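You operate a simulated robot arm through the tools that you are given. There is no shell and no other tool.

The job below is to be done with a simulated robot arm. You get a single attempt, and the scene is never put back.

## Task
Shim the sagging gate's hinge by the gauge, then shoot the bolt.
Fine: lever up, one shim in, lever down.

The check looks at the end state, three seconds after you hand in, the way a careful person would. Anything else that was tipped, shoved, dropped, spilled or broken makes it a failure.

## Robot
A 7-joint arm with a two-finger parallel gripper, fixed in place. Base frame: the origin is on the floor under the middle of its stand, x ahead of it, y to its left, z up. Lengths are in m, angles in rad, forces in N, time in s.
It reaches about 1.147 m from its shoulder. Its first joint turns from -2.897 to 2.897 rad. Payload 3.43 kg.
The TCP is the grasp point between the finger pads, 0.03 m short of the fingertips. In the tool frame z runs along the fingers and y along their closing line. The gripper opens to 0.094 m. The fingers are 0.028 m wide and 0.01 m thick; the gripper's body (0.05 by 0.096 m) begins 0.055 m behind the TCP.
Orientation is told as [roll, pitch, yaw] about the base's x, y, z axes, in that order, counted from this pose: with the fingers straight down and closing along the base's y, the tool's x points along the base's -x, its y along +y and its z along -z.

## Interface
- The arm moves only by the tool servo_tool. Its argument "commands" is a list of rows, each an object of numbers (a shift or turn left out is 0, a gripper value left out holds the last): "x", "y", "z": the shift along the base's x, y, z in m; "rx", "ry", "rz": the turn, a rotation vector about the base's x, y, z in rad. In form: [{"x": .., "y": .., "z": .., "rx": .., "ry": .., "rz": ..}, ...]. A call has 1 to 20 rows; each row shifts and turns the commanded pose from where the row before left it. "grip" is the gripper command, from -1 (fully open) to 1 (shut), values between in proportion, set as the call begins (left out, the last holds). A row lasts 0.2 s, in which the tool goes at most 0.05 m and 0.15 rad; a call with a longer step from one row to the next is refused whole, and so is a gripper value outside its range. Where a pose cannot be reached the arm comes as near as it can. A force on the tool above 60 N (or 10 N above the force at the start of the call, whichever is more), or a blocked arm, ends the call early, and 0.2 s more pass. Each finger travels about 0.045 m/s and halts on what it meets, pressing with about 29 N; the grip force reading is that of the motor and also rises with nothing between the fingers. The clock runs only during rows and for 0.2 s after the last one: add rows that do not move to give the fingers time. The reply holds the time, the measured pose of the TCP, the force on the tool along the base axes, the opening and the grip force, in the units named above and with some noise, with the torque about the TCP (base axes, N m) and any sound that the robot's microphone picked up, and new pictures: "show" is both (left out), scene, wrist or none.
- Cameras (640 x 400 px; columns grow to the right, rows downward): "scene" is fixed at [0.4003, -0.4987, 1.677]; the picture's right is [0.93, -0.36, 0.00], its down [-0.15, -0.38, -0.91] and it looks along [0.33, 0.85, -0.40] (base axes); focal length 346 px, centre (320, 200). "wrist" rides on the gripper at [0.076, 0.014, -0.102] in the tool frame; the picture's right is [-0.18, 0.98, 0.00], its down [-0.75, -0.14, -0.64] and it looks along [-0.63, -0.12, 0.77] (tool axes); focal length 243 px, centre (320, 200). There is no depth. A picture from a camera that has moved, and an enlarged one, comes with that camera's place and axes in the base frame and with its lens.
- inspect(camera, box): a new picture of the part [left, top, right, bottom] of that camera's present view, enlarged. It takes no simulated time.
- sign_off(): hands the job in; it is judged then, once.

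Places have to be worked out from the pictures, the camera data and where the tool is seen. Open the gripper and draw the arm clear of the work before you hand the job in, unless the task says otherwise.

The tools are called after "Call:" by a JSON object that holds its "fn" and its "kwargs". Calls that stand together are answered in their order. servo_tool: Moves the arm, as the interface text tells. Its arguments: {"type":"object","properties":{"commands":{"type":"array","items":{"type":"object","properties":{"x":{"type":"number"},"y":{"type":"number"},"z":{"type":"number"},"rx":{"type":"number"},"ry":{"type":"number"},"rz":{"type":"number"}}}},"grip":{"type":"number"},"show":{"type":"string","enum":["both","scene","wrist","none"]}},"required":["commands"]} The other tools are called the same way: inspect (camera, box) takes an enlarged picture of a part of a camera's view; sign_off () hands the job in.

At the start:

```text
clock: 0.0
position: [0.2533, 0.5404, 1.2518]
tcp_rot: [0.0, 0.0, 0.001]
ft_force: [-0.1, -0.1, -0.1]
ft_torque: [0.02, -0.01, -0.01]
gripper_width: 0.0939
gripper_force: 0.0
```

scene: 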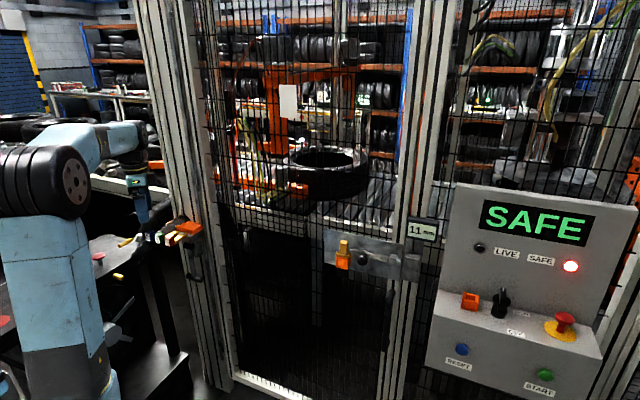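
wrist: 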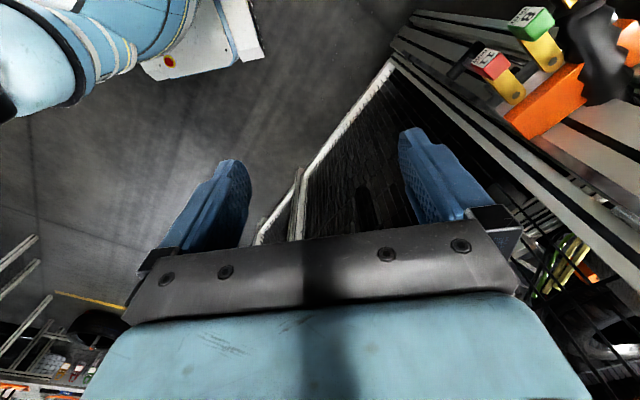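

I'll begin by looking closely at the scene: the gate, gauge, shims, lever, bolt.

Call:
{"fn": "inspect", "kwargs": {"camera": "scene", "box": [100, 180, 260, 280]}}

Call:
{"fn": "inspect", "kwargs": {"camera": "scene", "box": [310, 200, 470, 300]}}

Call:
{"fn": "inspect", "kwargs": {"camera": "scene", "box": [420, 180, 640, 400]}}

Call:
{"fn": "inspect", "kwargs": {"camera": "wrist", "box": [420, 0, 640, 140]}}

Call:
{"fn": "inspect", "kwargs": {"camera": "scene", "box": [0, 180, 260, 400]}}

```text
4.00 times, centred on (180, 230) of scene
camera zoom: at [0.4003, -0.4987, 1.677], right [0.93, -0.36, 0.0], down [-0.15, -0.38, -0.91], along [0.33, 0.85, -0.4], focal length 1383 px, centre (880, 80)
```

zoom: 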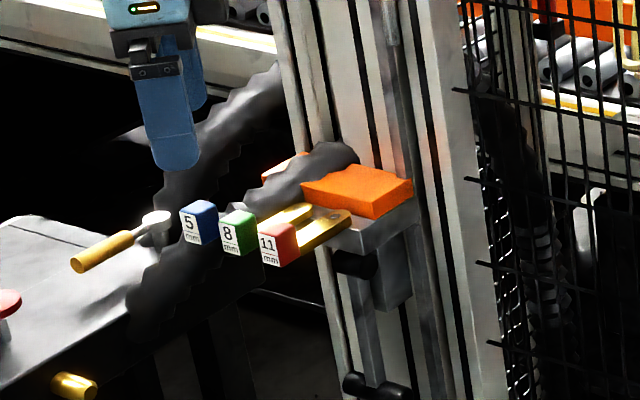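

```text
4.00 times, centred on (390, 250) of scene
camera zoom: at [0.4003, -0.4987, 1.677], right [0.93, -0.36, 0.0], down [-0.15, -0.38, -0.91], along [0.33, 0.85, -0.4], focal length 1383 px, centre (40, 0)
```

zoom: 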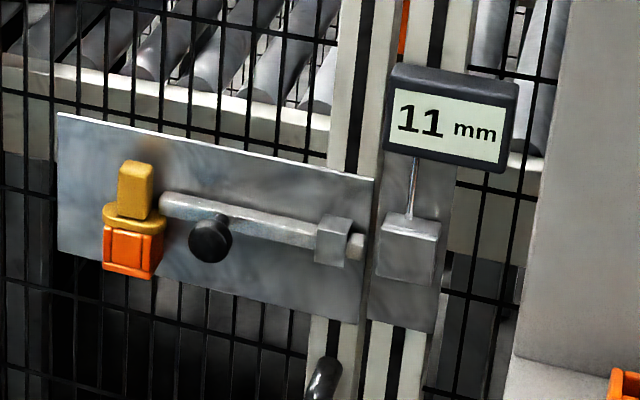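

```text
1.82 times, centred on (530, 290) of scene
camera zoom: at [0.4003, -0.4987, 1.677], right [0.93, -0.36, 0.0], down [-0.15, -0.38, -0.91], along [0.33, 0.85, -0.4], focal length 629 px, centre (-62, 36)
```

zoom: 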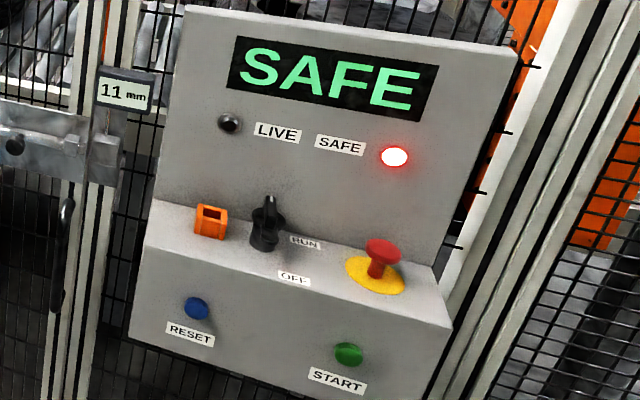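

```text
2.86 times, centred on (530, 70) of wrist
camera zoom: at [0.1765, 0.5544, 1.3562], right [0.18, 0.98, 0.0], down [0.75, -0.14, 0.64], along [0.63, -0.12, -0.77], focal length 693 px, centre (-280, 571)
```

zoom: 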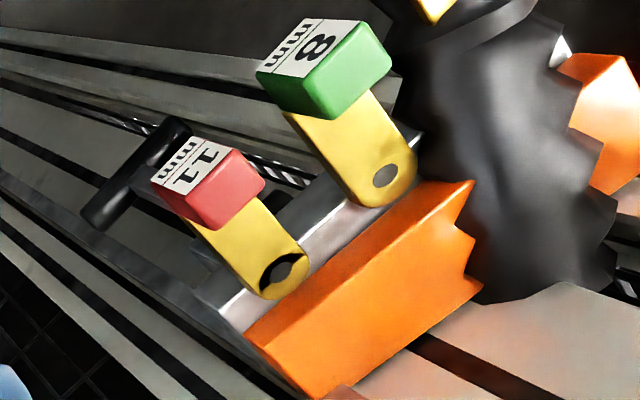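

```text
1.82 times, centred on (130, 290) of scene
camera zoom: at [0.4003, -0.4987, 1.677], right [0.93, -0.36, 0.0], down [-0.15, -0.38, -0.91], along [0.33, 0.85, -0.4], focal length 629 px, centre (666, 36)
```

zoom: 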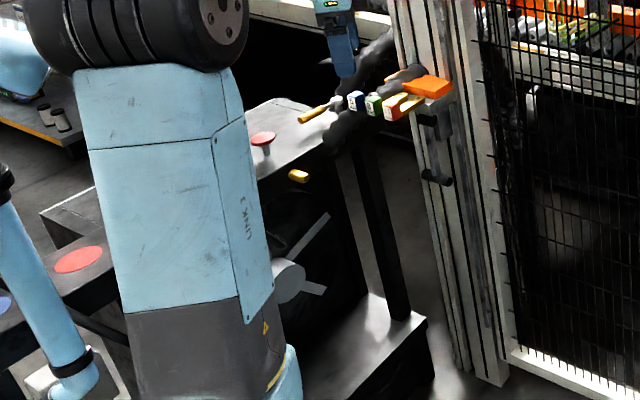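

Call:
{"fn": "inspect", "kwargs": {"camera": "wrist", "box": [400, 0, 640, 300]}}

Call:
{"fn": "inspect", "kwargs": {"camera": "scene", "box": [130, 200, 230, 300]}}

Call:
{"fn": "inspect", "kwargs": {"camera": "scene", "box": [130, 0, 450, 400]}}

```text
1.33 times, centred on (520, 150) of wrist
camera zoom: at [0.1765, 0.5544, 1.3562], right [0.18, 0.98, 0.0], down [0.75, -0.14, 0.64], along [0.63, -0.12, -0.77], focal length 324 px, centre (53, 267)
```

zoom: 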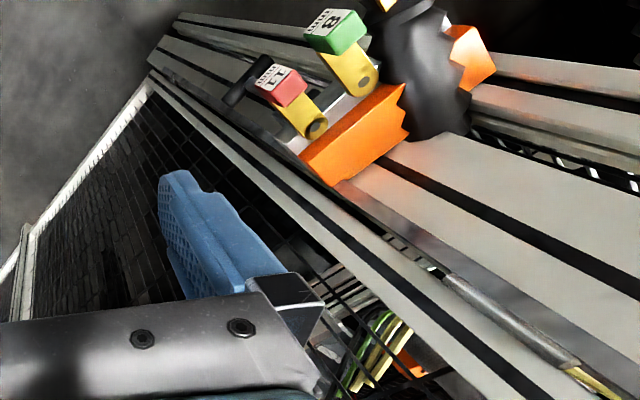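

```text
4.00 times, centred on (180, 250) of scene
camera zoom: at [0.4003, -0.4987, 1.677], right [0.93, -0.36, 0.0], down [-0.15, -0.38, -0.91], along [0.33, 0.85, -0.4], focal length 1383 px, centre (880, 0)
```

zoom: 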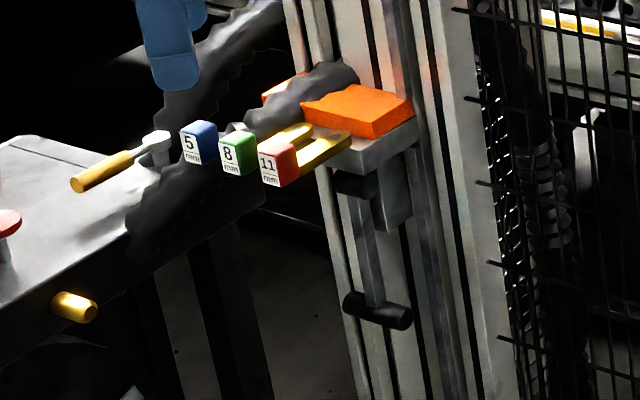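

```text
1.00 times, centred on (290, 200) of scene (not enlarged: the box is as wide or as high as the picture)
camera zoom: at [0.4003, -0.4987, 1.677], right [0.93, -0.36, 0.0], down [-0.15, -0.38, -0.91], along [0.33, 0.85, -0.4], focal length 346 px, centre (350, 200)
```

zoom: 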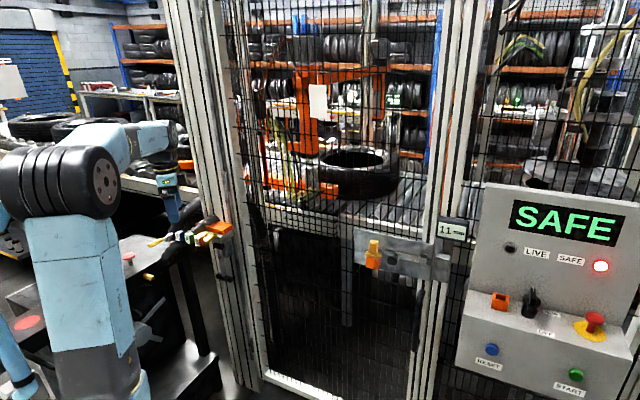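

The 11 mm reading appears on the gauge at the latch; shims 5/8/11 hang near the hinge post around (0.28, 0.75, 1.02). I'll yaw the tool so the wrist camera looks toward +y to see the hinge better.

Call:
{"fn": "servo_tool", "kwargs": {"commands": [{"y": -0.02, "rz": 0.14}, {"y": -0.02, "rz": 0.14}, {"y": -0.02, "rz": 0.14}, {"y": -0.02, "rz": 0.14}, {"y": -0.02, "rz": 0.14}, {"y": -0.02, "rz": 0.14}, {"y": -0.0, "rz": 0.14}, {"rz": 0.14}, {"rz": 0.14}, {"rz": 0.14}, {"rz": 0.14}]}}

```text
clock: 2.4
position: [0.2525, 0.4199, 1.2534]
tcp_rot: [-0.001, 0.001, 1.544]
ft_force: [-0.3, -0.1, 0.0]
ft_torque: [-0.01, -0.02, 0.03]
gripper_width: 0.094
gripper_force: 0.0
camera wrist: at [0.2366, 0.3441, 1.3568], right [-0.98, 0.21, 0.0], down [0.16, 0.75, 0.64], along [0.14, 0.63, -0.77], focal length 243 px, centre (320, 200)
```

scene: 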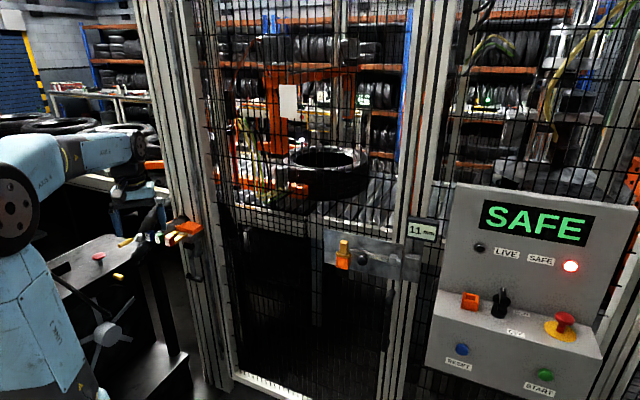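
wrist: 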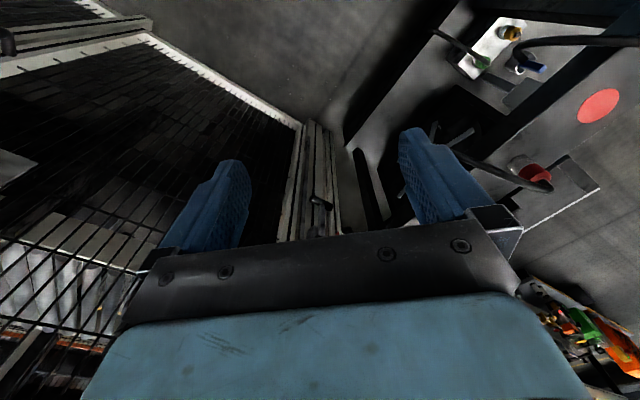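

The wrist picture is inverted in this yaw. I'll yaw the other way (towards -2.27 rad) so that later tilting puts the camera above horizontal fingers, facing the gate's normal (about 50° from x).

Call:
{"fn": "servo_tool", "kwargs": {"commands": [{"rz": -0.148}, {"rz": -0.148}, {"rz": -0.148}, {"rz": -0.148}, {"rz": -0.148}, {"rz": -0.148}, {"rz": -0.148}, {"rz": -0.148}, {"rz": -0.148}, {"rz": -0.148}, {"rz": -0.148}, {"rz": -0.148}, {"rz": -0.148}, {"rz": -0.148}, {"rz": -0.148}, {"rz": -0.148}, {"rz": -0.148}, {"rz": -0.148}]}}

```text
clock: 6.2
position: [0.2521, 0.4204, 1.2532]
tcp_rot: [0.0, -0.002, -1.125]
ft_force: [0.0, -0.4, -0.2]
ft_torque: [0.03, 0.0, 0.03]
gripper_width: 0.0942
gripper_force: 0.1
camera wrist: at [0.2326, 0.4954, 1.357], right [0.97, 0.26, 0.0], down [0.2, -0.74, 0.64], along [0.16, -0.62, -0.77], focal length 243 px, centre (320, 200)
```

scene: 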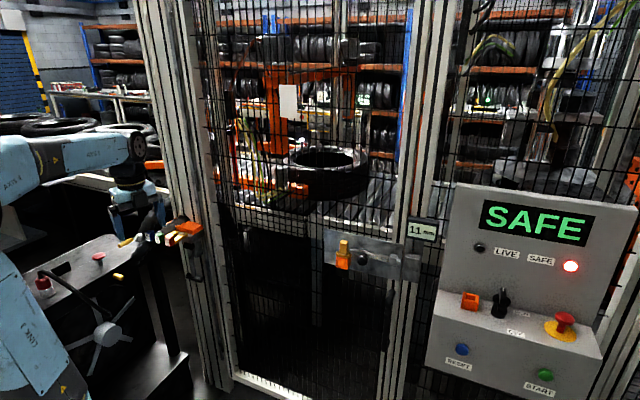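
wrist: 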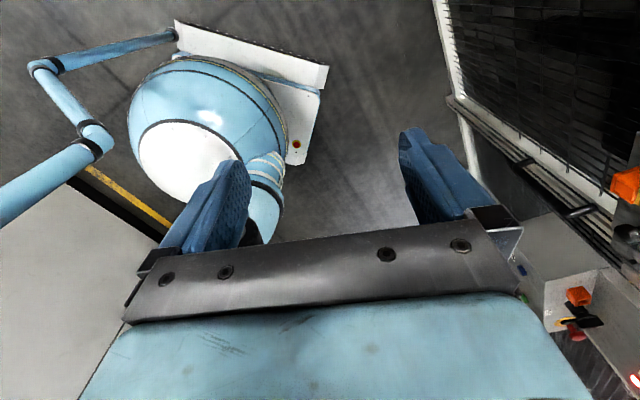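

Following commands well. Continue the yaw to about -2.27.

Call:
{"fn": "servo_tool", "kwargs": {"commands": [{"rz": -0.143}, {"rz": -0.143}, {"rz": -0.143}, {"rz": -0.143}, {"rz": -0.143}, {"rz": -0.143}, {"rz": -0.143}, {"rz": -0.143}]}}

```text
clock: 8.0
position: [0.2727, 0.4106, 1.2588]
tcp_rot: [-0.047, -0.011, -2.295]
ft_force: [-1.3, 0.1, -0.2]
ft_torque: [0.01, -0.06, 0.0]
gripper_width: 0.094
gripper_force: 0.0
camera wrist: at [0.338, 0.4563, 1.361], right [0.61, -0.79, -0.05], down [-0.58, -0.49, 0.65], along [-0.54, -0.38, -0.75], focal length 243 px, centre (320, 200)
```

scene: 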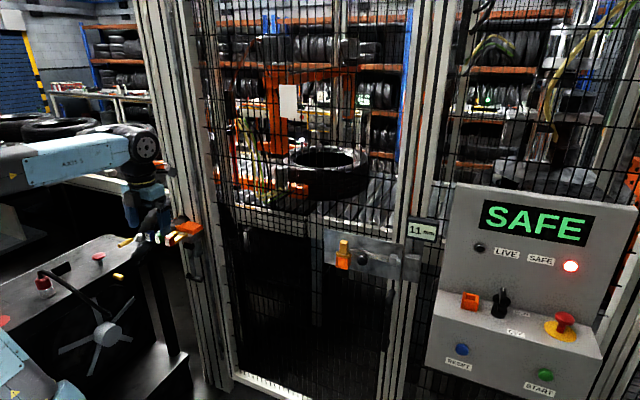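
wrist: 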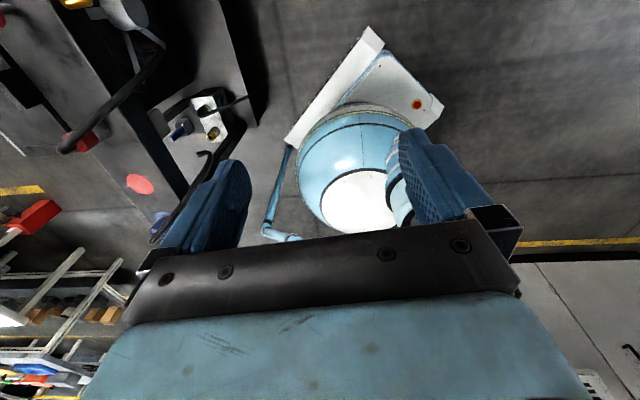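

The arm is near a joint limit in this yaw with fingers down; tilting up should relax it. I'll tilt the fingers up toward the gate normal step by step.

Call:
{"fn": "servo_tool", "kwargs": {"commands": [{"rx": 0.108, "ry": -0.09}, {"rx": 0.108, "ry": -0.09}, {"rx": 0.108, "ry": -0.09}, {"rx": 0.108, "ry": -0.09}, {"rx": 0.108, "ry": -0.09}]}}

```text
clock: 8.7
position: [0.3037, 0.4039, 1.2546]
tcp_rot: [-0.152, 0.242, -2.336]
ft_force: [-0.3, 0.3, 0.0]
ft_torque: [-0.01, -0.01, 0.0]
gripper_width: 0.094
gripper_force: 0.0
stopped in row 3: the arm was blocked; the commanded pose is now the measured one
camera wrist: at [0.3588, 0.42, 1.3707], right [0.6, -0.78, -0.19], down [-0.65, -0.61, 0.46], along [-0.47, -0.15, -0.87], focal length 243 px, centre (320, 200)
```

scene: 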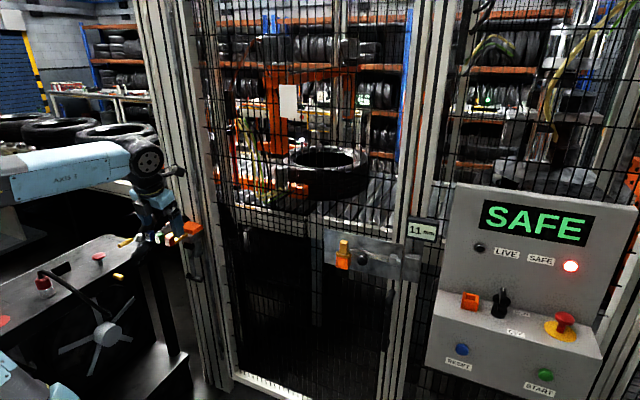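
wrist: 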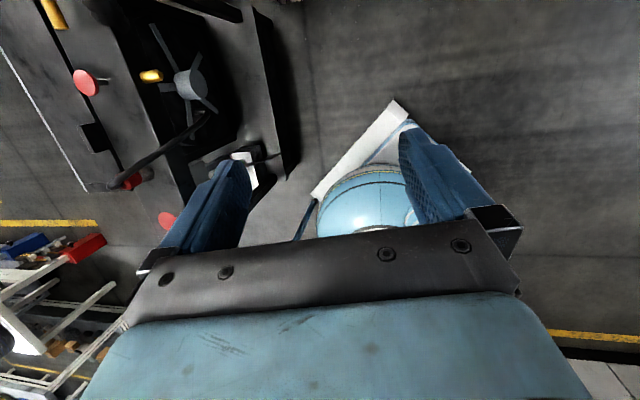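

Blocked by a joint limit: camera-on-top isn't reachable this way. I'll undo the tilt and unwind the yaw to about +0.87 (camera on the base side), which is the arm's natural wrist direction.

Call:
{"fn": "servo_tool", "kwargs": {"commands": [{"rx": -0.14, "ry": 0.028}, {"rx": -0.14, "ry": 0.028}, {"rz": 0.145}, {"rz": 0.145}, {"rz": 0.145}, {"rz": 0.145}, {"rz": 0.145}, {"rz": 0.145}, {"rz": 0.145}, {"rz": 0.145}, {"rz": 0.145}, {"rz": 0.145}, {"rz": 0.145}, {"rz": 0.145}, {"rz": 0.145}, {"rz": 0.145}, {"rz": 0.145}, {"rz": 0.145}, {"rz": 0.145}, {"rz": 0.145}], "show": "none"}}

```text
clock: 12.9
position: [0.3022, 0.4041, 1.2556]
tcp_rot: [0.0, -0.001, 0.296]
ft_force: [-1.3, -0.5, 0.0]
ft_torque: [0.03, 0.0, 0.02]
gripper_width: 0.0939
gripper_force: 0.0
```

Call:
{"fn": "servo_tool", "kwargs": {"commands": [{"rz": 0.1435, "x": -0.02, "y": 0.015}, {"rz": 0.1435, "x": -0.02, "y": 0.015}, {"rz": 0.1435, "x": -0.02, "y": 0.015}, {"rz": 0.1435, "x": -0.02, "y": 0.015}, {"rx": 0.1, "ry": -0.083}, {"rx": 0.1, "ry": -0.083}, {"rx": 0.1, "ry": -0.083}, {"rx": 0.1, "ry": -0.083}]}}

```text
clock: 14.7
position: [0.2223, 0.4662, 1.2542]
tcp_rot: [0.005, -0.52, 0.868]
ft_force: [-0.1, 0.8, -0.4]
ft_torque: [0.0, 0.01, 0.01]
gripper_width: 0.0942
gripper_force: 0.0
camera wrist: at [0.1359, 0.3845, 1.3063], right [-0.65, 0.76, 0.1], down [0.33, 0.16, 0.93], along [0.69, 0.63, -0.35], focal length 243 px, centre (320, 200)
```

scene: 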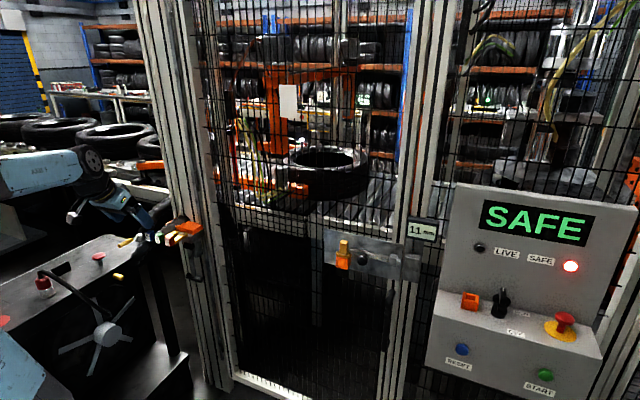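
wrist: 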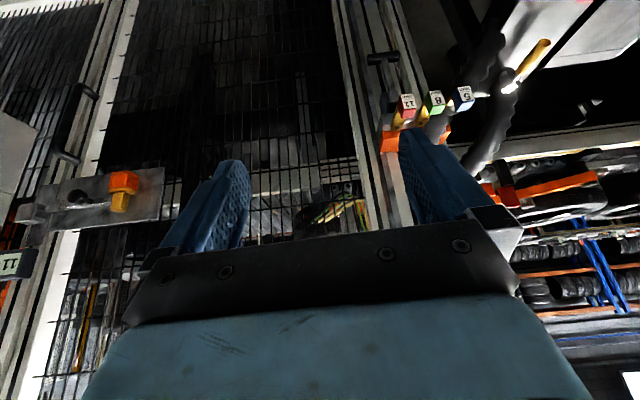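

Good view of the whole gate (inverted). Let me enlarge the hinge and latch areas.

Call:
{"fn": "inspect", "kwargs": {"camera": "wrist", "box": [340, 20, 500, 160]}}

Call:
{"fn": "inspect", "kwargs": {"camera": "wrist", "box": [0, 140, 180, 300]}}

```text
2.86 times, centred on (420, 90) of wrist
camera zoom: at [0.1359, 0.3845, 1.3063], right [-0.65, 0.76, 0.1], down [0.33, 0.16, 0.93], along [0.69, 0.63, -0.35], focal length 693 px, centre (34, 514)
```

zoom: 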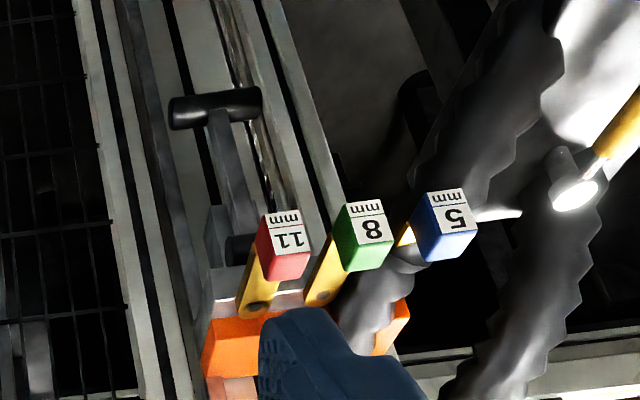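

```text
2.50 times, centred on (90, 220) of wrist
camera zoom: at [0.1359, 0.3845, 1.3063], right [-0.65, 0.76, 0.1], down [0.33, 0.16, 0.93], along [0.69, 0.63, -0.35], focal length 606 px, centre (895, 150)
```

zoom: 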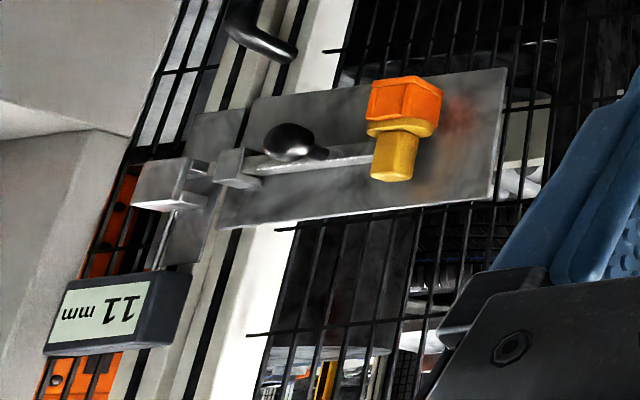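

The hinge has an orange block, three shims on a shelf, and a T-handled lever hanging down. I'll move closer with more tilt to view the hinge between the fingers.

Call:
{"fn": "servo_tool", "kwargs": {"commands": [{"rx": 0.108, "ry": -0.09, "y": 0.02, "z": -0.01}, {"rx": 0.108, "ry": -0.09, "y": 0.025, "z": -0.01}, {"x": -0.005, "y": 0.03, "z": -0.02}, {"x": -0.005, "y": 0.03, "z": -0.02}, {"x": -0.005, "y": 0.03, "z": -0.02}, {"x": -0.005, "y": 0.03, "z": -0.02}, {"y": 0.02, "z": -0.01}]}}

```text
clock: 16.5
position: [0.2334, 0.6414, 1.1722]
tcp_rot: [0.132, -0.781, 0.746]
ft_force: [0.1, 0.3, 0.3]
ft_torque: [-0.04, 0.01, -0.02]
gripper_width: 0.0939
gripper_force: 0.0
stopped in row 7: the arm was blocked; the commanded pose is now the measured one
camera wrist: at [0.1392, 0.5545, 1.1922], right [-0.63, 0.74, 0.22], down [0.23, -0.1, 0.97], along [0.74, 0.66, -0.11], focal length 243 px, centre (320, 200)
```

scene: 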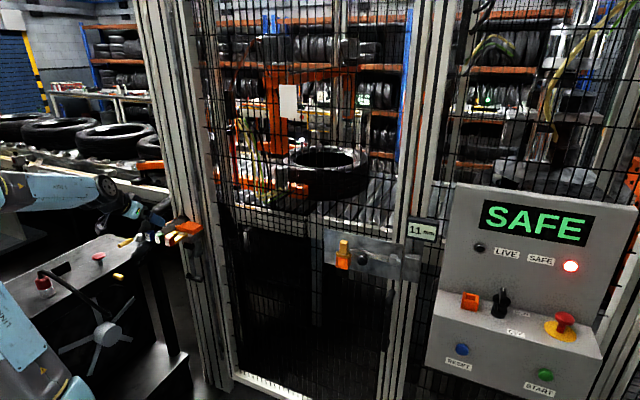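
wrist: 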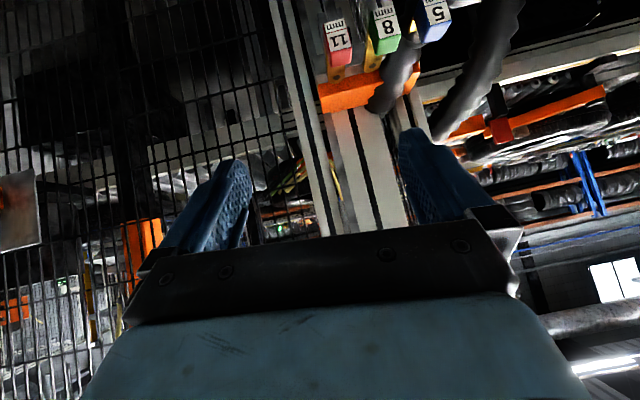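

Blocked again by a limit at this tilt; but I have a closer view. Enlarge the hinge.

Call:
{"fn": "inspect", "kwargs": {"camera": "wrist", "box": [290, 0, 470, 130]}}

```text
3.08 times, centred on (380, 65) of wrist
camera zoom: at [0.1392, 0.5545, 1.1922], right [-0.63, 0.74, 0.22], down [0.23, -0.1, 0.97], along [0.74, 0.66, -0.11], focal length 746 px, centre (135, 615)
```

zoom: 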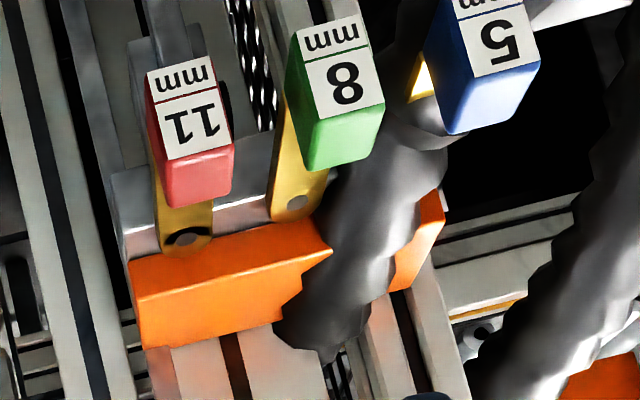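

Call:
{"fn": "inspect", "kwargs": {"camera": "scene", "box": [130, 200, 230, 262]}}

Call:
{"fn": "inspect", "kwargs": {"camera": "scene", "box": [150, 215, 210, 252]}}

```text
6.40 times, centred on (180, 231) of scene
camera zoom: at [0.4003, -0.4987, 1.677], right [0.93, -0.36, 0.0], down [-0.15, -0.38, -0.91], along [0.33, 0.85, -0.4], focal length 2214 px, centre (1216, 2)
```

zoom: 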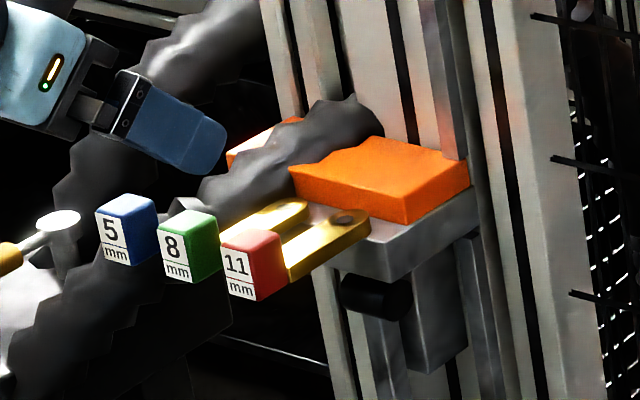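

```text
10.67 times, centred on (180, 234) of scene
camera zoom: at [0.4003, -0.4987, 1.677], right [0.93, -0.36, 0.0], down [-0.15, -0.38, -0.91], along [0.33, 0.85, -0.4], focal length 3689 px, centre (1813, -157)
```

zoom: 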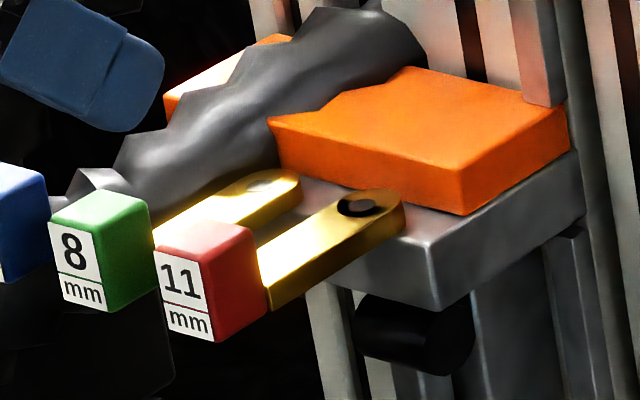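

The shims sit with their tabs' holed ends on a grey shelf in front of an orange block; the lever pivots beneath. I'll reduce the tilt and come a bit closer from above for a clearer look.

Call:
{"fn": "servo_tool", "kwargs": {"commands": [{"rx": -0.092, "ry": 0.039, "rz": 0.015}, {"rx": -0.092, "ry": 0.039, "rz": 0.015}, {"rx": -0.092, "ry": 0.039, "rz": 0.015}, {"x": 0.006, "y": 0.02}, {"x": 0.006, "y": 0.02}]}}

```text
clock: 17.7
position: [0.2423, 0.6787, 1.185]
tcp_rot: [0.037, -0.505, 0.866]
ft_force: [0.6, 0.3, 1.0]
ft_torque: [-0.09, 0.06, -0.01]
gripper_width: 0.0936
gripper_force: 0.0
camera wrist: at [0.1587, 0.5966, 1.2392], right [-0.65, 0.75, 0.12], down [0.35, 0.16, 0.92], along [0.67, 0.65, -0.37], focal length 243 px, centre (320, 200)
```

scene: 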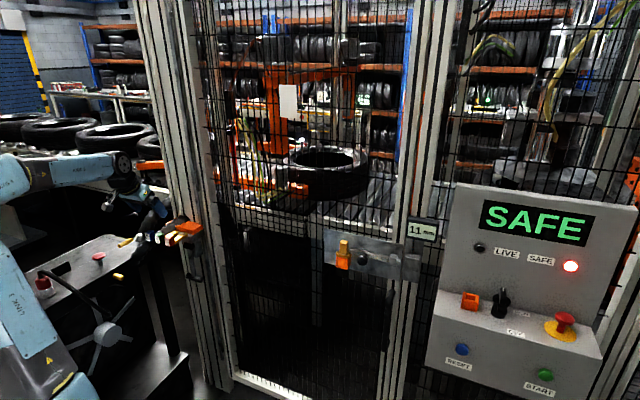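
wrist: 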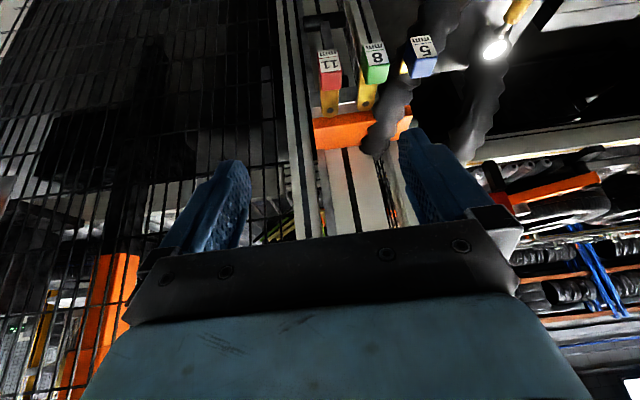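

Call:
{"fn": "inspect", "kwargs": {"camera": "wrist", "box": [280, 0, 460, 150]}}

Call:
{"fn": "inspect", "kwargs": {"camera": "wrist", "box": [300, 40, 420, 150]}}

```text
2.67 times, centred on (370, 75) of wrist
camera zoom: at [0.1587, 0.5966, 1.2392], right [-0.65, 0.75, 0.12], down [0.35, 0.16, 0.92], along [0.67, 0.65, -0.37], focal length 647 px, centre (187, 533)
```

zoom: 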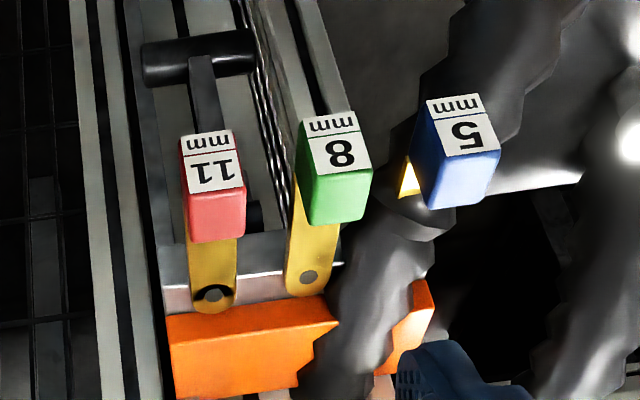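

```text
3.64 times, centred on (360, 95) of wrist
camera zoom: at [0.1587, 0.5966, 1.2392], right [-0.65, 0.75, 0.12], down [0.35, 0.16, 0.92], along [0.67, 0.65, -0.37], focal length 882 px, centre (174, 582)
```

zoom: 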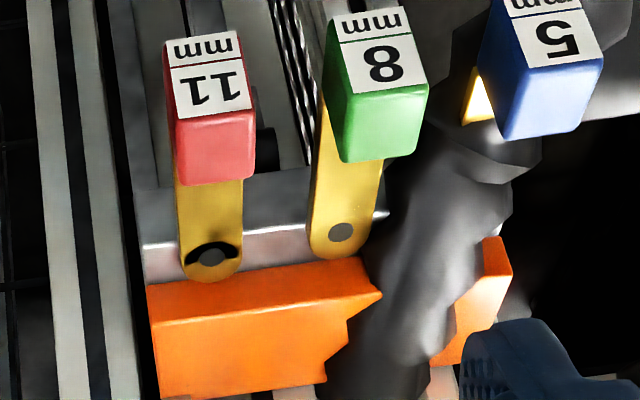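

Shims are at g-spacing ~48 mm with red (11) at about (0.28,0.75,1.02); the T-bar is at about (0.34,0.84,0.77) directly below. I'll lower the camera to look at the lever and the hinge gap.

Call:
{"fn": "servo_tool", "kwargs": {"commands": [{"x": -0.008, "z": -0.037}, {"x": -0.008, "z": -0.037}, {"x": -0.008, "z": -0.037}, {"x": -0.008, "z": -0.037}, {"x": -0.005, "z": -0.037}]}}

```text
clock: 18.4
position: [0.2597, 0.667, 1.1509]
tcp_rot: [0.19, -0.508, 0.752]
ft_force: [0.4, 1.1, -0.4]
ft_torque: [-0.04, -0.06, -0.06]
gripper_width: 0.0942
gripper_force: 0.1
stopped in row 3: the arm was blocked; the commanded pose is now the measured one
camera wrist: at [0.1782, 0.5823, 1.2054], right [-0.61, 0.75, 0.25], down [0.44, 0.06, 0.89], along [0.66, 0.65, -0.37], focal length 243 px, centre (320, 200)
```

scene: 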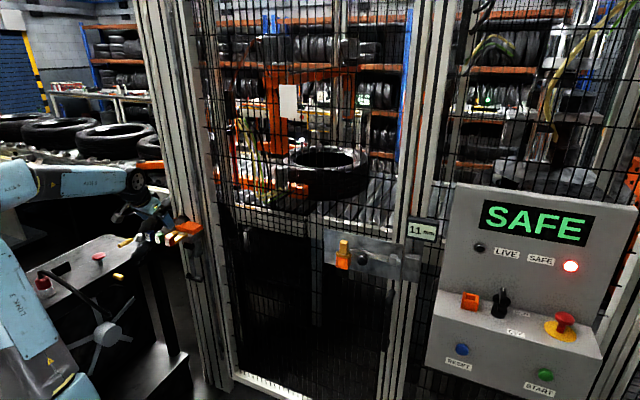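
wrist: 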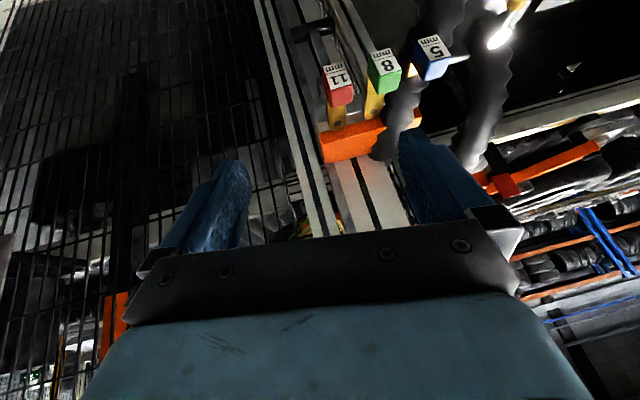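

The arm's elbow has drifted sideways after my yaw excursion and is hitting limits. I'll retreat up to about the start position with the tool straight down and check the arm's shape.

Call:
{"fn": "servo_tool", "kwargs": {"commands": [{"y": -0.03, "z": 0.03}, {"y": -0.03, "z": 0.03, "rx": -0.1219, "ry": 0.0577}, {"y": -0.03, "z": 0.02, "rx": -0.1219, "ry": 0.0577}, {"y": -0.03, "z": 0.02, "rx": -0.1219, "ry": 0.0577}, {"rx": -0.1219, "ry": 0.0577}]}}

```text
clock: 19.6
position: [0.2565, 0.5466, 1.2476]
tcp_rot: [0.0, 0.003, 0.811]
ft_force: [-0.4, -1.0, 0.1]
ft_torque: [0.03, -0.01, -0.01]
gripper_width: 0.0939
gripper_force: 0.0
camera wrist: at [0.194, 0.5017, 1.3514], right [-0.59, 0.81, 0.0], down [0.62, 0.45, 0.64], along [0.52, 0.38, -0.77], focal length 243 px, centre (320, 200)
```

scene: 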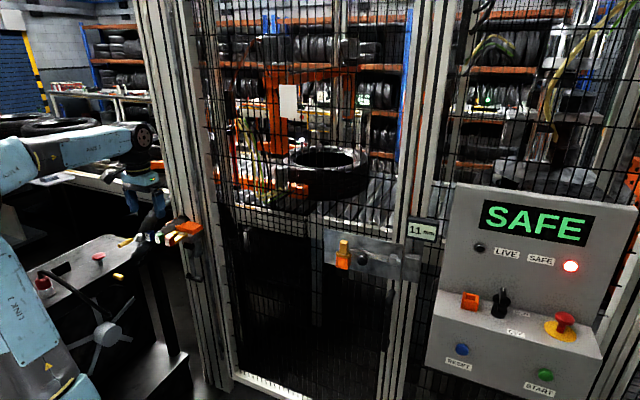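
wrist: 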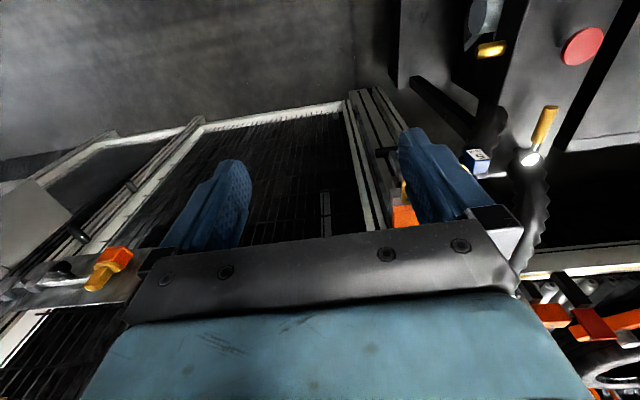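

Compared with the start, the elbow has swung to the left. I'll yaw in the positive direction until joint 7's other limit pushes the elbow back.

Call:
{"fn": "servo_tool", "kwargs": {"commands": [{"rz": 0.148}, {"rz": 0.148}, {"rz": 0.148}, {"rz": 0.148}, {"rz": 0.148}, {"rz": 0.148}, {"rz": 0.148}, {"rz": 0.148}, {"rz": 0.148}, {"rz": 0.148}, {"rz": 0.148}, {"rz": 0.148}, {"rz": 0.148}, {"rz": 0.148}, {"rz": 0.148}, {"rz": 0.148}, {"rz": 0.148}, {"rz": 0.148}], "show": "scene"}}

```text
clock: 23.4
position: [0.2548, 0.547, 1.246]
tcp_rot: [-0.01, 0.003, -2.804]
ft_force: [0.3, -0.5, 0.6]
ft_torque: [0.02, 0.01, 0.0]
gripper_width: 0.0939
gripper_force: 0.1
```

scene: 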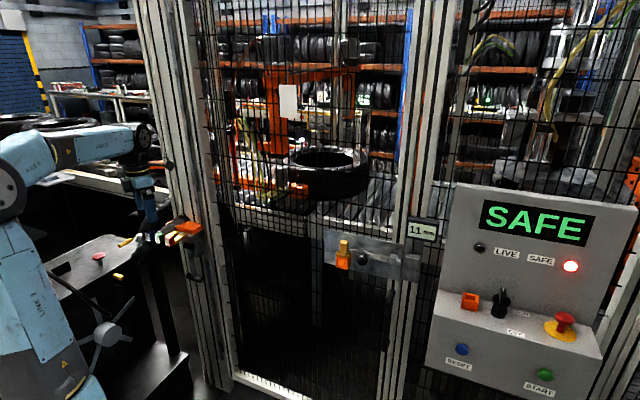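

It works: the elbow is coming back right. Continue a bit further.

Call:
{"fn": "servo_tool", "kwargs": {"commands": [{"rz": 0.12}, {"rz": 0.12}, {"rz": 0.12}, {"rz": 0.12}], "show": "scene"}}

```text
clock: 24.4
position: [0.2544, 0.5482, 1.2457]
tcp_rot: [-0.009, 0.001, -2.325]
ft_force: [0.3, 0.4, -0.4]
ft_torque: [-0.04, -0.01, 0.02]
gripper_width: 0.0941
gripper_force: 0.2
```

scene: 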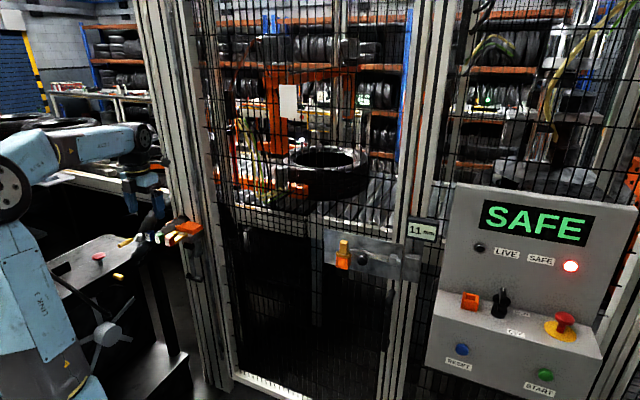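

The elbow keeps moving right while the pose holds. I'll push a little more, then unwind.

Call:
{"fn": "servo_tool", "kwargs": {"commands": [{"rz": 0.12}, {"rz": 0.12}, {"rz": 0.12}, {"rz": 0.12}], "show": "scene"}}

```text
clock: 25.4
position: [0.2529, 0.5481, 1.2453]
tcp_rot: [-0.01, 0.002, -1.965]
ft_force: [-0.1, 0.4, -0.7]
ft_torque: [-0.05, -0.05, 0.01]
gripper_width: 0.0942
gripper_force: 0.1
out of reach, approached as far as the arm can: row 4
```

scene: 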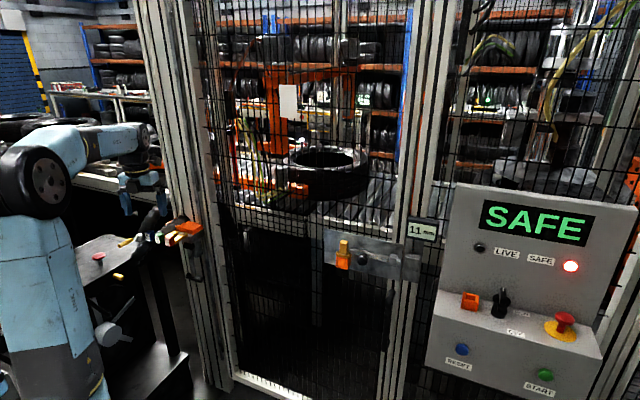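

Elbow is close to its starting place. Now unwind yaw to about 0.87.

Call:
{"fn": "servo_tool", "kwargs": {"commands": [{"rz": -0.145}, {"rz": -0.145}, {"rz": -0.145}, {"rz": -0.145}, {"rz": -0.145}, {"rz": -0.145}, {"rz": -0.145}, {"rz": -0.145}, {"rz": -0.145}, {"rz": -0.145}, {"rz": -0.145}, {"rz": -0.145}, {"rz": -0.145}, {"rz": -0.145}, {"rz": -0.145}, {"rz": -0.145}, {"rz": -0.145}, {"rz": -0.145}, {"rz": -0.145}, {"rz": -0.145}], "show": "scene"}}

```text
clock: 29.8
position: [0.2874, 0.5269, 1.2741]
tcp_rot: [0.076, -0.051, 1.387]
ft_force: [-0.7, 0.1, 0.6]
ft_torque: [-0.04, 0.01, -0.02]
gripper_width: 0.0938
gripper_force: 0.1
stopped in row 20: the arm was blocked; the commanded pose is now the measured one
```

scene: 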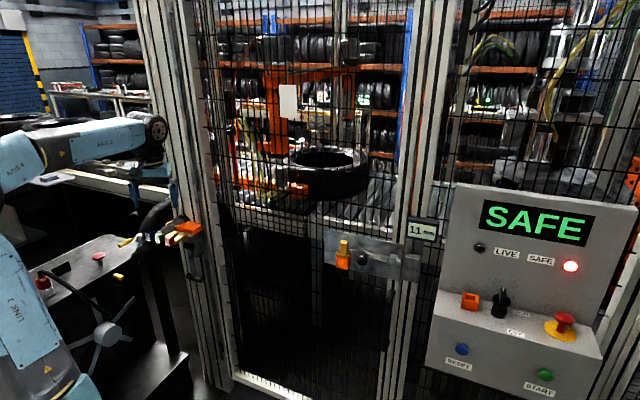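

Blocked near yaw 1.39 with the elbow far left again. I'll move the tool outward (towards the work, still high) to unfold the arm and see how it behaves.

Call:
{"fn": "servo_tool", "kwargs": {"commands": [{"x": 0.0, "y": 0.03, "z": 0.0}, {"x": 0.0, "y": 0.03}, {"x": 0.0, "y": 0.03}, {"rz": -0.1}, {"rz": -0.1}, {"rz": -0.1}]}}

```text
clock: 31.4
position: [0.3016, 0.6032, 1.2976]
tcp_rot: [0.126, -0.075, 1.07]
ft_force: [0.1, 1.6, -1.3]
ft_torque: [-0.08, -0.03, -0.02]
gripper_width: 0.094
gripper_force: 0.1
stopped in row 6: the arm was blocked; the commanded pose is now the measured one
camera wrist: at [0.2617, 0.5307, 1.3968], right [-0.77, 0.62, 0.14], down [0.53, 0.51, 0.67], along [0.35, 0.59, -0.73], focal length 243 px, centre (320, 200)
```

scene: 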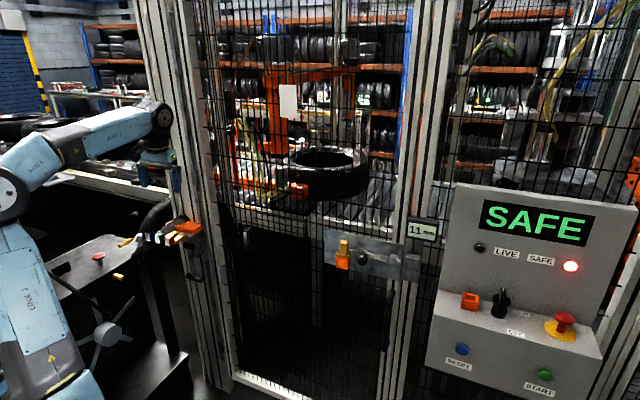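
wrist: 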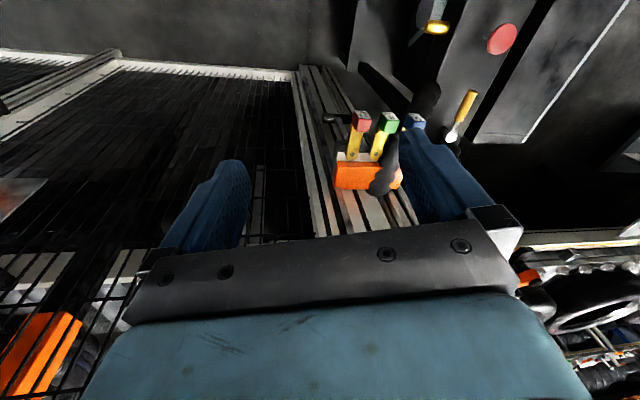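

Blocked again; I need to find which motion is obstructed. I'll test small single moves, starting with leveling the tool tilt and moving forward.

Call:
{"fn": "servo_tool", "kwargs": {"commands": [{"x": 0.02, "y": 0.03}, {"x": 0.02, "y": 0.03}, {"x": 0.0, "y": 0.0}], "show": "none"}}

Call:
{"fn": "servo_tool", "kwargs": {"commands": [{"z": -0.03}, {"z": -0.03}, {"z": 0.0}], "show": "none"}}

Call:
{"fn": "servo_tool", "kwargs": {"commands": [{"rz": -0.1}, {"rz": -0.1}, {"z": 0.0}], "show": "scene"}}

```text
clock: 32.2
position: [0.3383, 0.6679, 1.2931]
tcp_rot: [0.112, -0.069, 1.073]
ft_force: [1.2, -0.5, -0.7]
ft_torque: [-0.01, 0.01, -0.02]
gripper_width: 0.0939
gripper_force: 0.1
```

```text
clock: 33.0
position: [0.3481, 0.6627, 1.2358]
tcp_rot: [0.118, -0.071, 1.062]
ft_force: [0.4, 0.9, 0.0]
ft_torque: [0.0, 0.0, 0.0]
gripper_width: 0.0941
gripper_force: 0.1
```

```text
clock: 34.0
position: [0.366, 0.6578, 1.2369]
tcp_rot: [0.123, -0.069, 0.833]
ft_force: [-1.4, 0.1, -0.3]
ft_torque: [-0.03, -0.04, 0.0]
gripper_width: 0.0939
gripper_force: 0.1
stopped in row 3: the arm was blocked; the commanded pose is now the measured one
```

scene: 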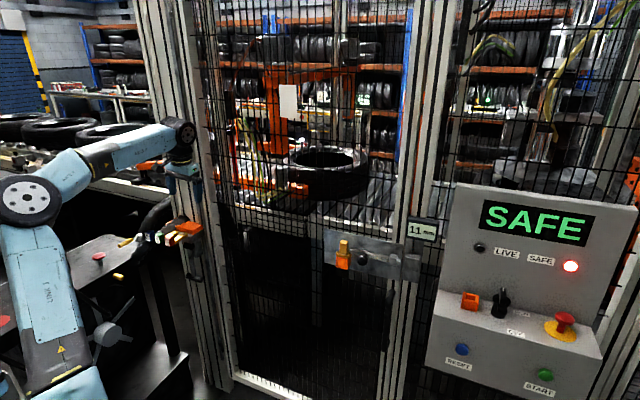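

Forward and down motions work; yawing down meets a limit, but yaw is already 0.83 (what I need). I'll try leveling the tilt and see whether it's reachable.

Call:
{"fn": "servo_tool", "kwargs": {"commands": [{"rx": -0.066, "ry": -0.022}, {"rx": -0.066, "ry": -0.022}, {"z": 0.0}], "show": "none"}}

Call:
{"fn": "servo_tool", "kwargs": {"commands": [{"y": 0.03}, {"y": 0.03}, {"y": 0.0}], "show": "both"}}

```text
clock: 34.8
position: [0.3651, 0.6603, 1.2372]
tcp_rot: [0.001, -0.001, 0.842]
ft_force: [0.7, 0.1, -0.4]
ft_torque: [0.0, -0.03, 0.01]
gripper_width: 0.0942
gripper_force: 0.1
```

```text
clock: 35.6
position: [0.365, 0.7196, 1.236]
tcp_rot: [0.002, 0.0, 0.839]
ft_force: [-0.4, -0.2, -0.1]
ft_torque: [0.02, 0.0, 0.01]
gripper_width: 0.0942
gripper_force: 0.1
camera wrist: at [0.3031, 0.672, 1.3395], right [-0.61, 0.79, 0.0], down [0.61, 0.47, 0.64], along [0.51, 0.39, -0.77], focal length 243 px, centre (320, 200)
```

scene: 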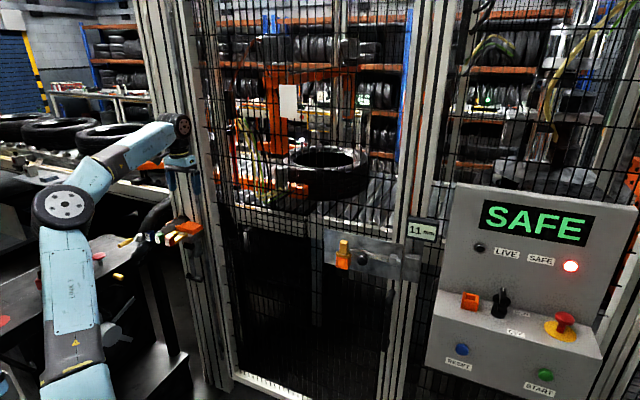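
wrist: 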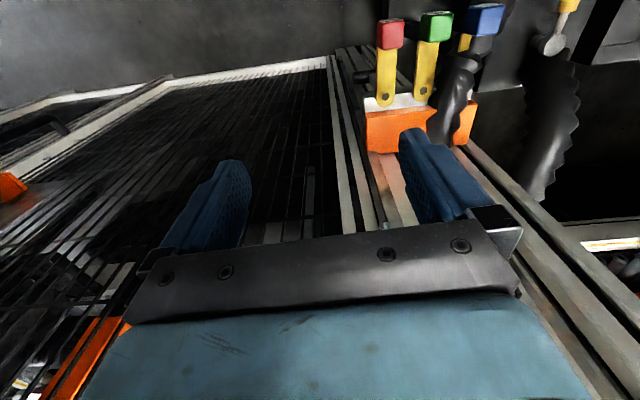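

The arm is now in a healthy configuration with exact tracking. Zoom into the hinge area from above.

Call:
{"fn": "inspect", "kwargs": {"camera": "wrist", "box": [330, 0, 540, 170]}}

Call:
{"fn": "inspect", "kwargs": {"camera": "wrist", "box": [350, 60, 450, 150]}}

```text
2.35 times, centred on (435, 85) of wrist
camera zoom: at [0.3031, 0.672, 1.3395], right [-0.61, 0.79, 0.0], down [0.61, 0.47, 0.64], along [0.51, 0.39, -0.77], focal length 571 px, centre (49, 471)
```

zoom: 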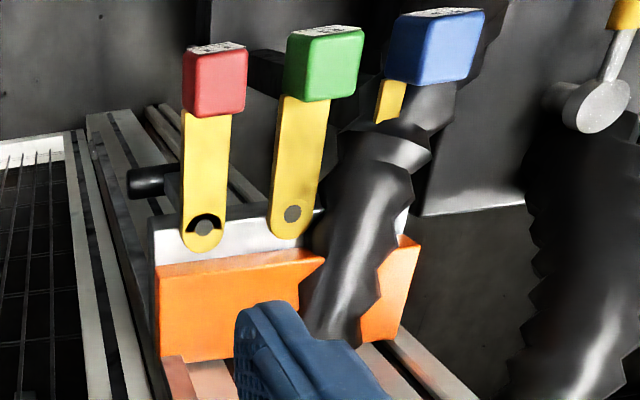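

```text
4.44 times, centred on (400, 105) of wrist
camera zoom: at [0.3031, 0.672, 1.3395], right [-0.61, 0.79, 0.0], down [0.61, 0.47, 0.64], along [0.51, 0.39, -0.77], focal length 1078 px, centre (-36, 622)
```

zoom: 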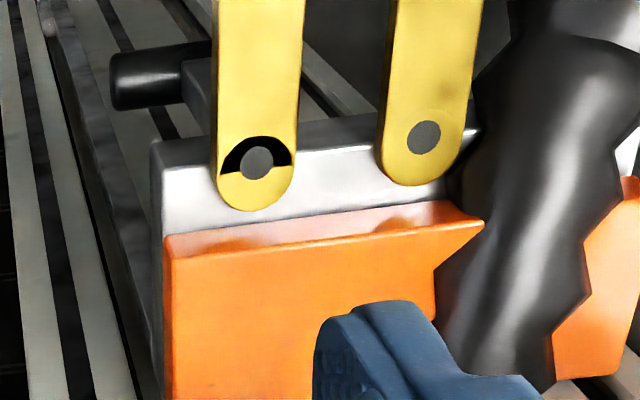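

Tabs hang on short pins on the shelf (11 mm tab thicker than its pin). I'll move to a tilted viewing pose in front of the hinge to see the gap and lever, taking care of tracking.

Call:
{"fn": "servo_tool", "kwargs": {"commands": [{"x": -0.029, "y": -0.0065, "rx": 0.0901, "ry": -0.0792, "z": -0.01}, {"x": -0.029, "y": -0.0065, "rx": 0.0901, "ry": -0.0792, "z": -0.02}, {"x": -0.029, "y": -0.0065, "rx": 0.0901, "ry": -0.0792, "z": -0.02}, {"x": -0.03, "y": -0.0065, "rx": 0.0901, "ry": -0.0792, "z": -0.02}, {"x": -0.03, "y": -0.0065, "rx": 0.0901, "ry": -0.0792, "z": -0.02}]}}

```text
clock: 36.5
position: [0.4329, 0.6581, 1.176]
tcp_rot: [-0.021, -0.35, 0.62]
ft_force: [-1.5, -0.4, 0.0]
ft_torque: [-0.02, -0.04, 0.0]
gripper_width: 0.0939
gripper_force: 0.1
stopped in row 4: the arm was blocked; the commanded pose is now the measured one
camera wrist: at [0.3358, 0.6096, 1.2455], right [-0.42, 0.9, 0.04], down [0.47, 0.18, 0.86], along [0.77, 0.39, -0.5], focal length 243 px, centre (320, 200)
```

scene: 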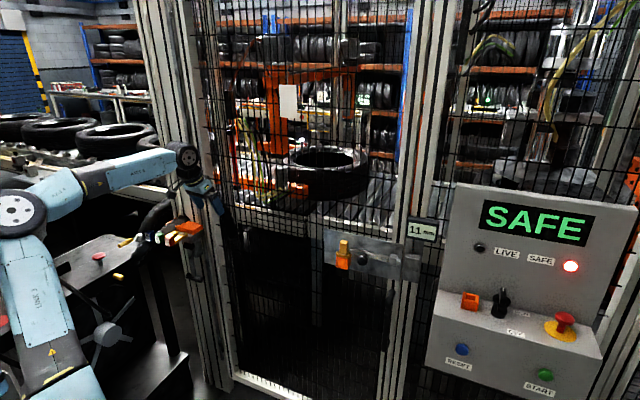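
wrist: 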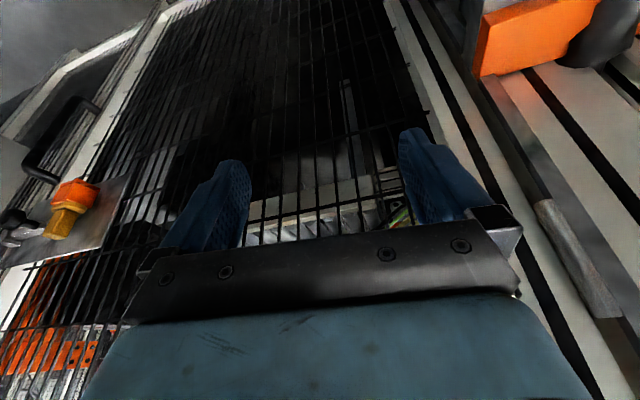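

The deviation matches joint 1 being stuck at its limit (elbow leaning back-left when the arm is folded). I'll extend the arm outward toward the latch side, where joint 1 must come forward, keeping clear of the gate.

Call:
{"fn": "servo_tool", "kwargs": {"commands": [{"x": 0.02, "y": -0.035, "rx": -0.0465, "ry": 0.0744}, {"x": 0.025, "y": -0.038, "rx": -0.0465, "ry": 0.0744}, {"x": 0.025, "y": -0.038, "rx": -0.0465, "ry": 0.0744}, {"x": 0.025, "y": -0.038, "rx": -0.0465, "ry": 0.0744}, {"x": 0.025, "y": -0.038}, {"x": 0.025, "y": -0.038}, {"x": 0.025, "y": -0.038}, {"x": 0.025, "y": -0.038}]}}

```text
clock: 38.3
position: [0.6256, 0.3573, 1.1764]
tcp_rot: [0.003, 0.002, 0.62]
ft_force: [-0.7, 0.6, -0.2]
ft_torque: [-0.03, -0.05, -0.01]
gripper_width: 0.0942
gripper_force: 0.0
camera wrist: at [0.5551, 0.3237, 1.2794], right [-0.42, 0.91, 0.0], down [0.7, 0.32, 0.64], along [0.58, 0.27, -0.77], focal length 243 px, centre (320, 200)
```

scene: 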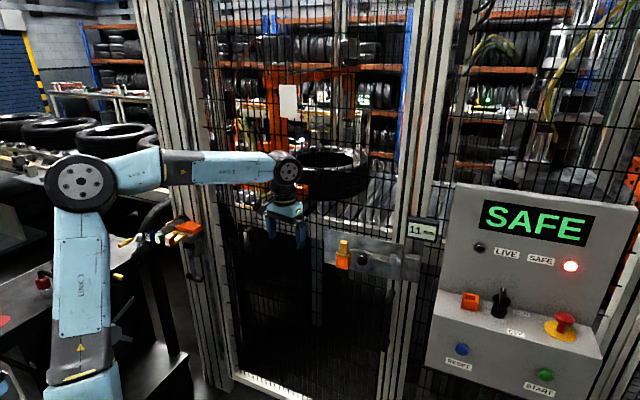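
wrist: 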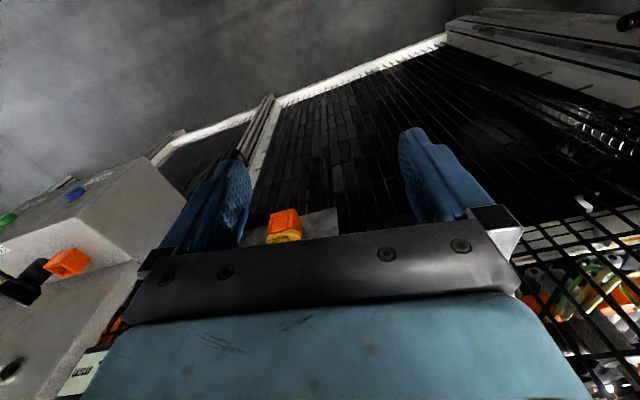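

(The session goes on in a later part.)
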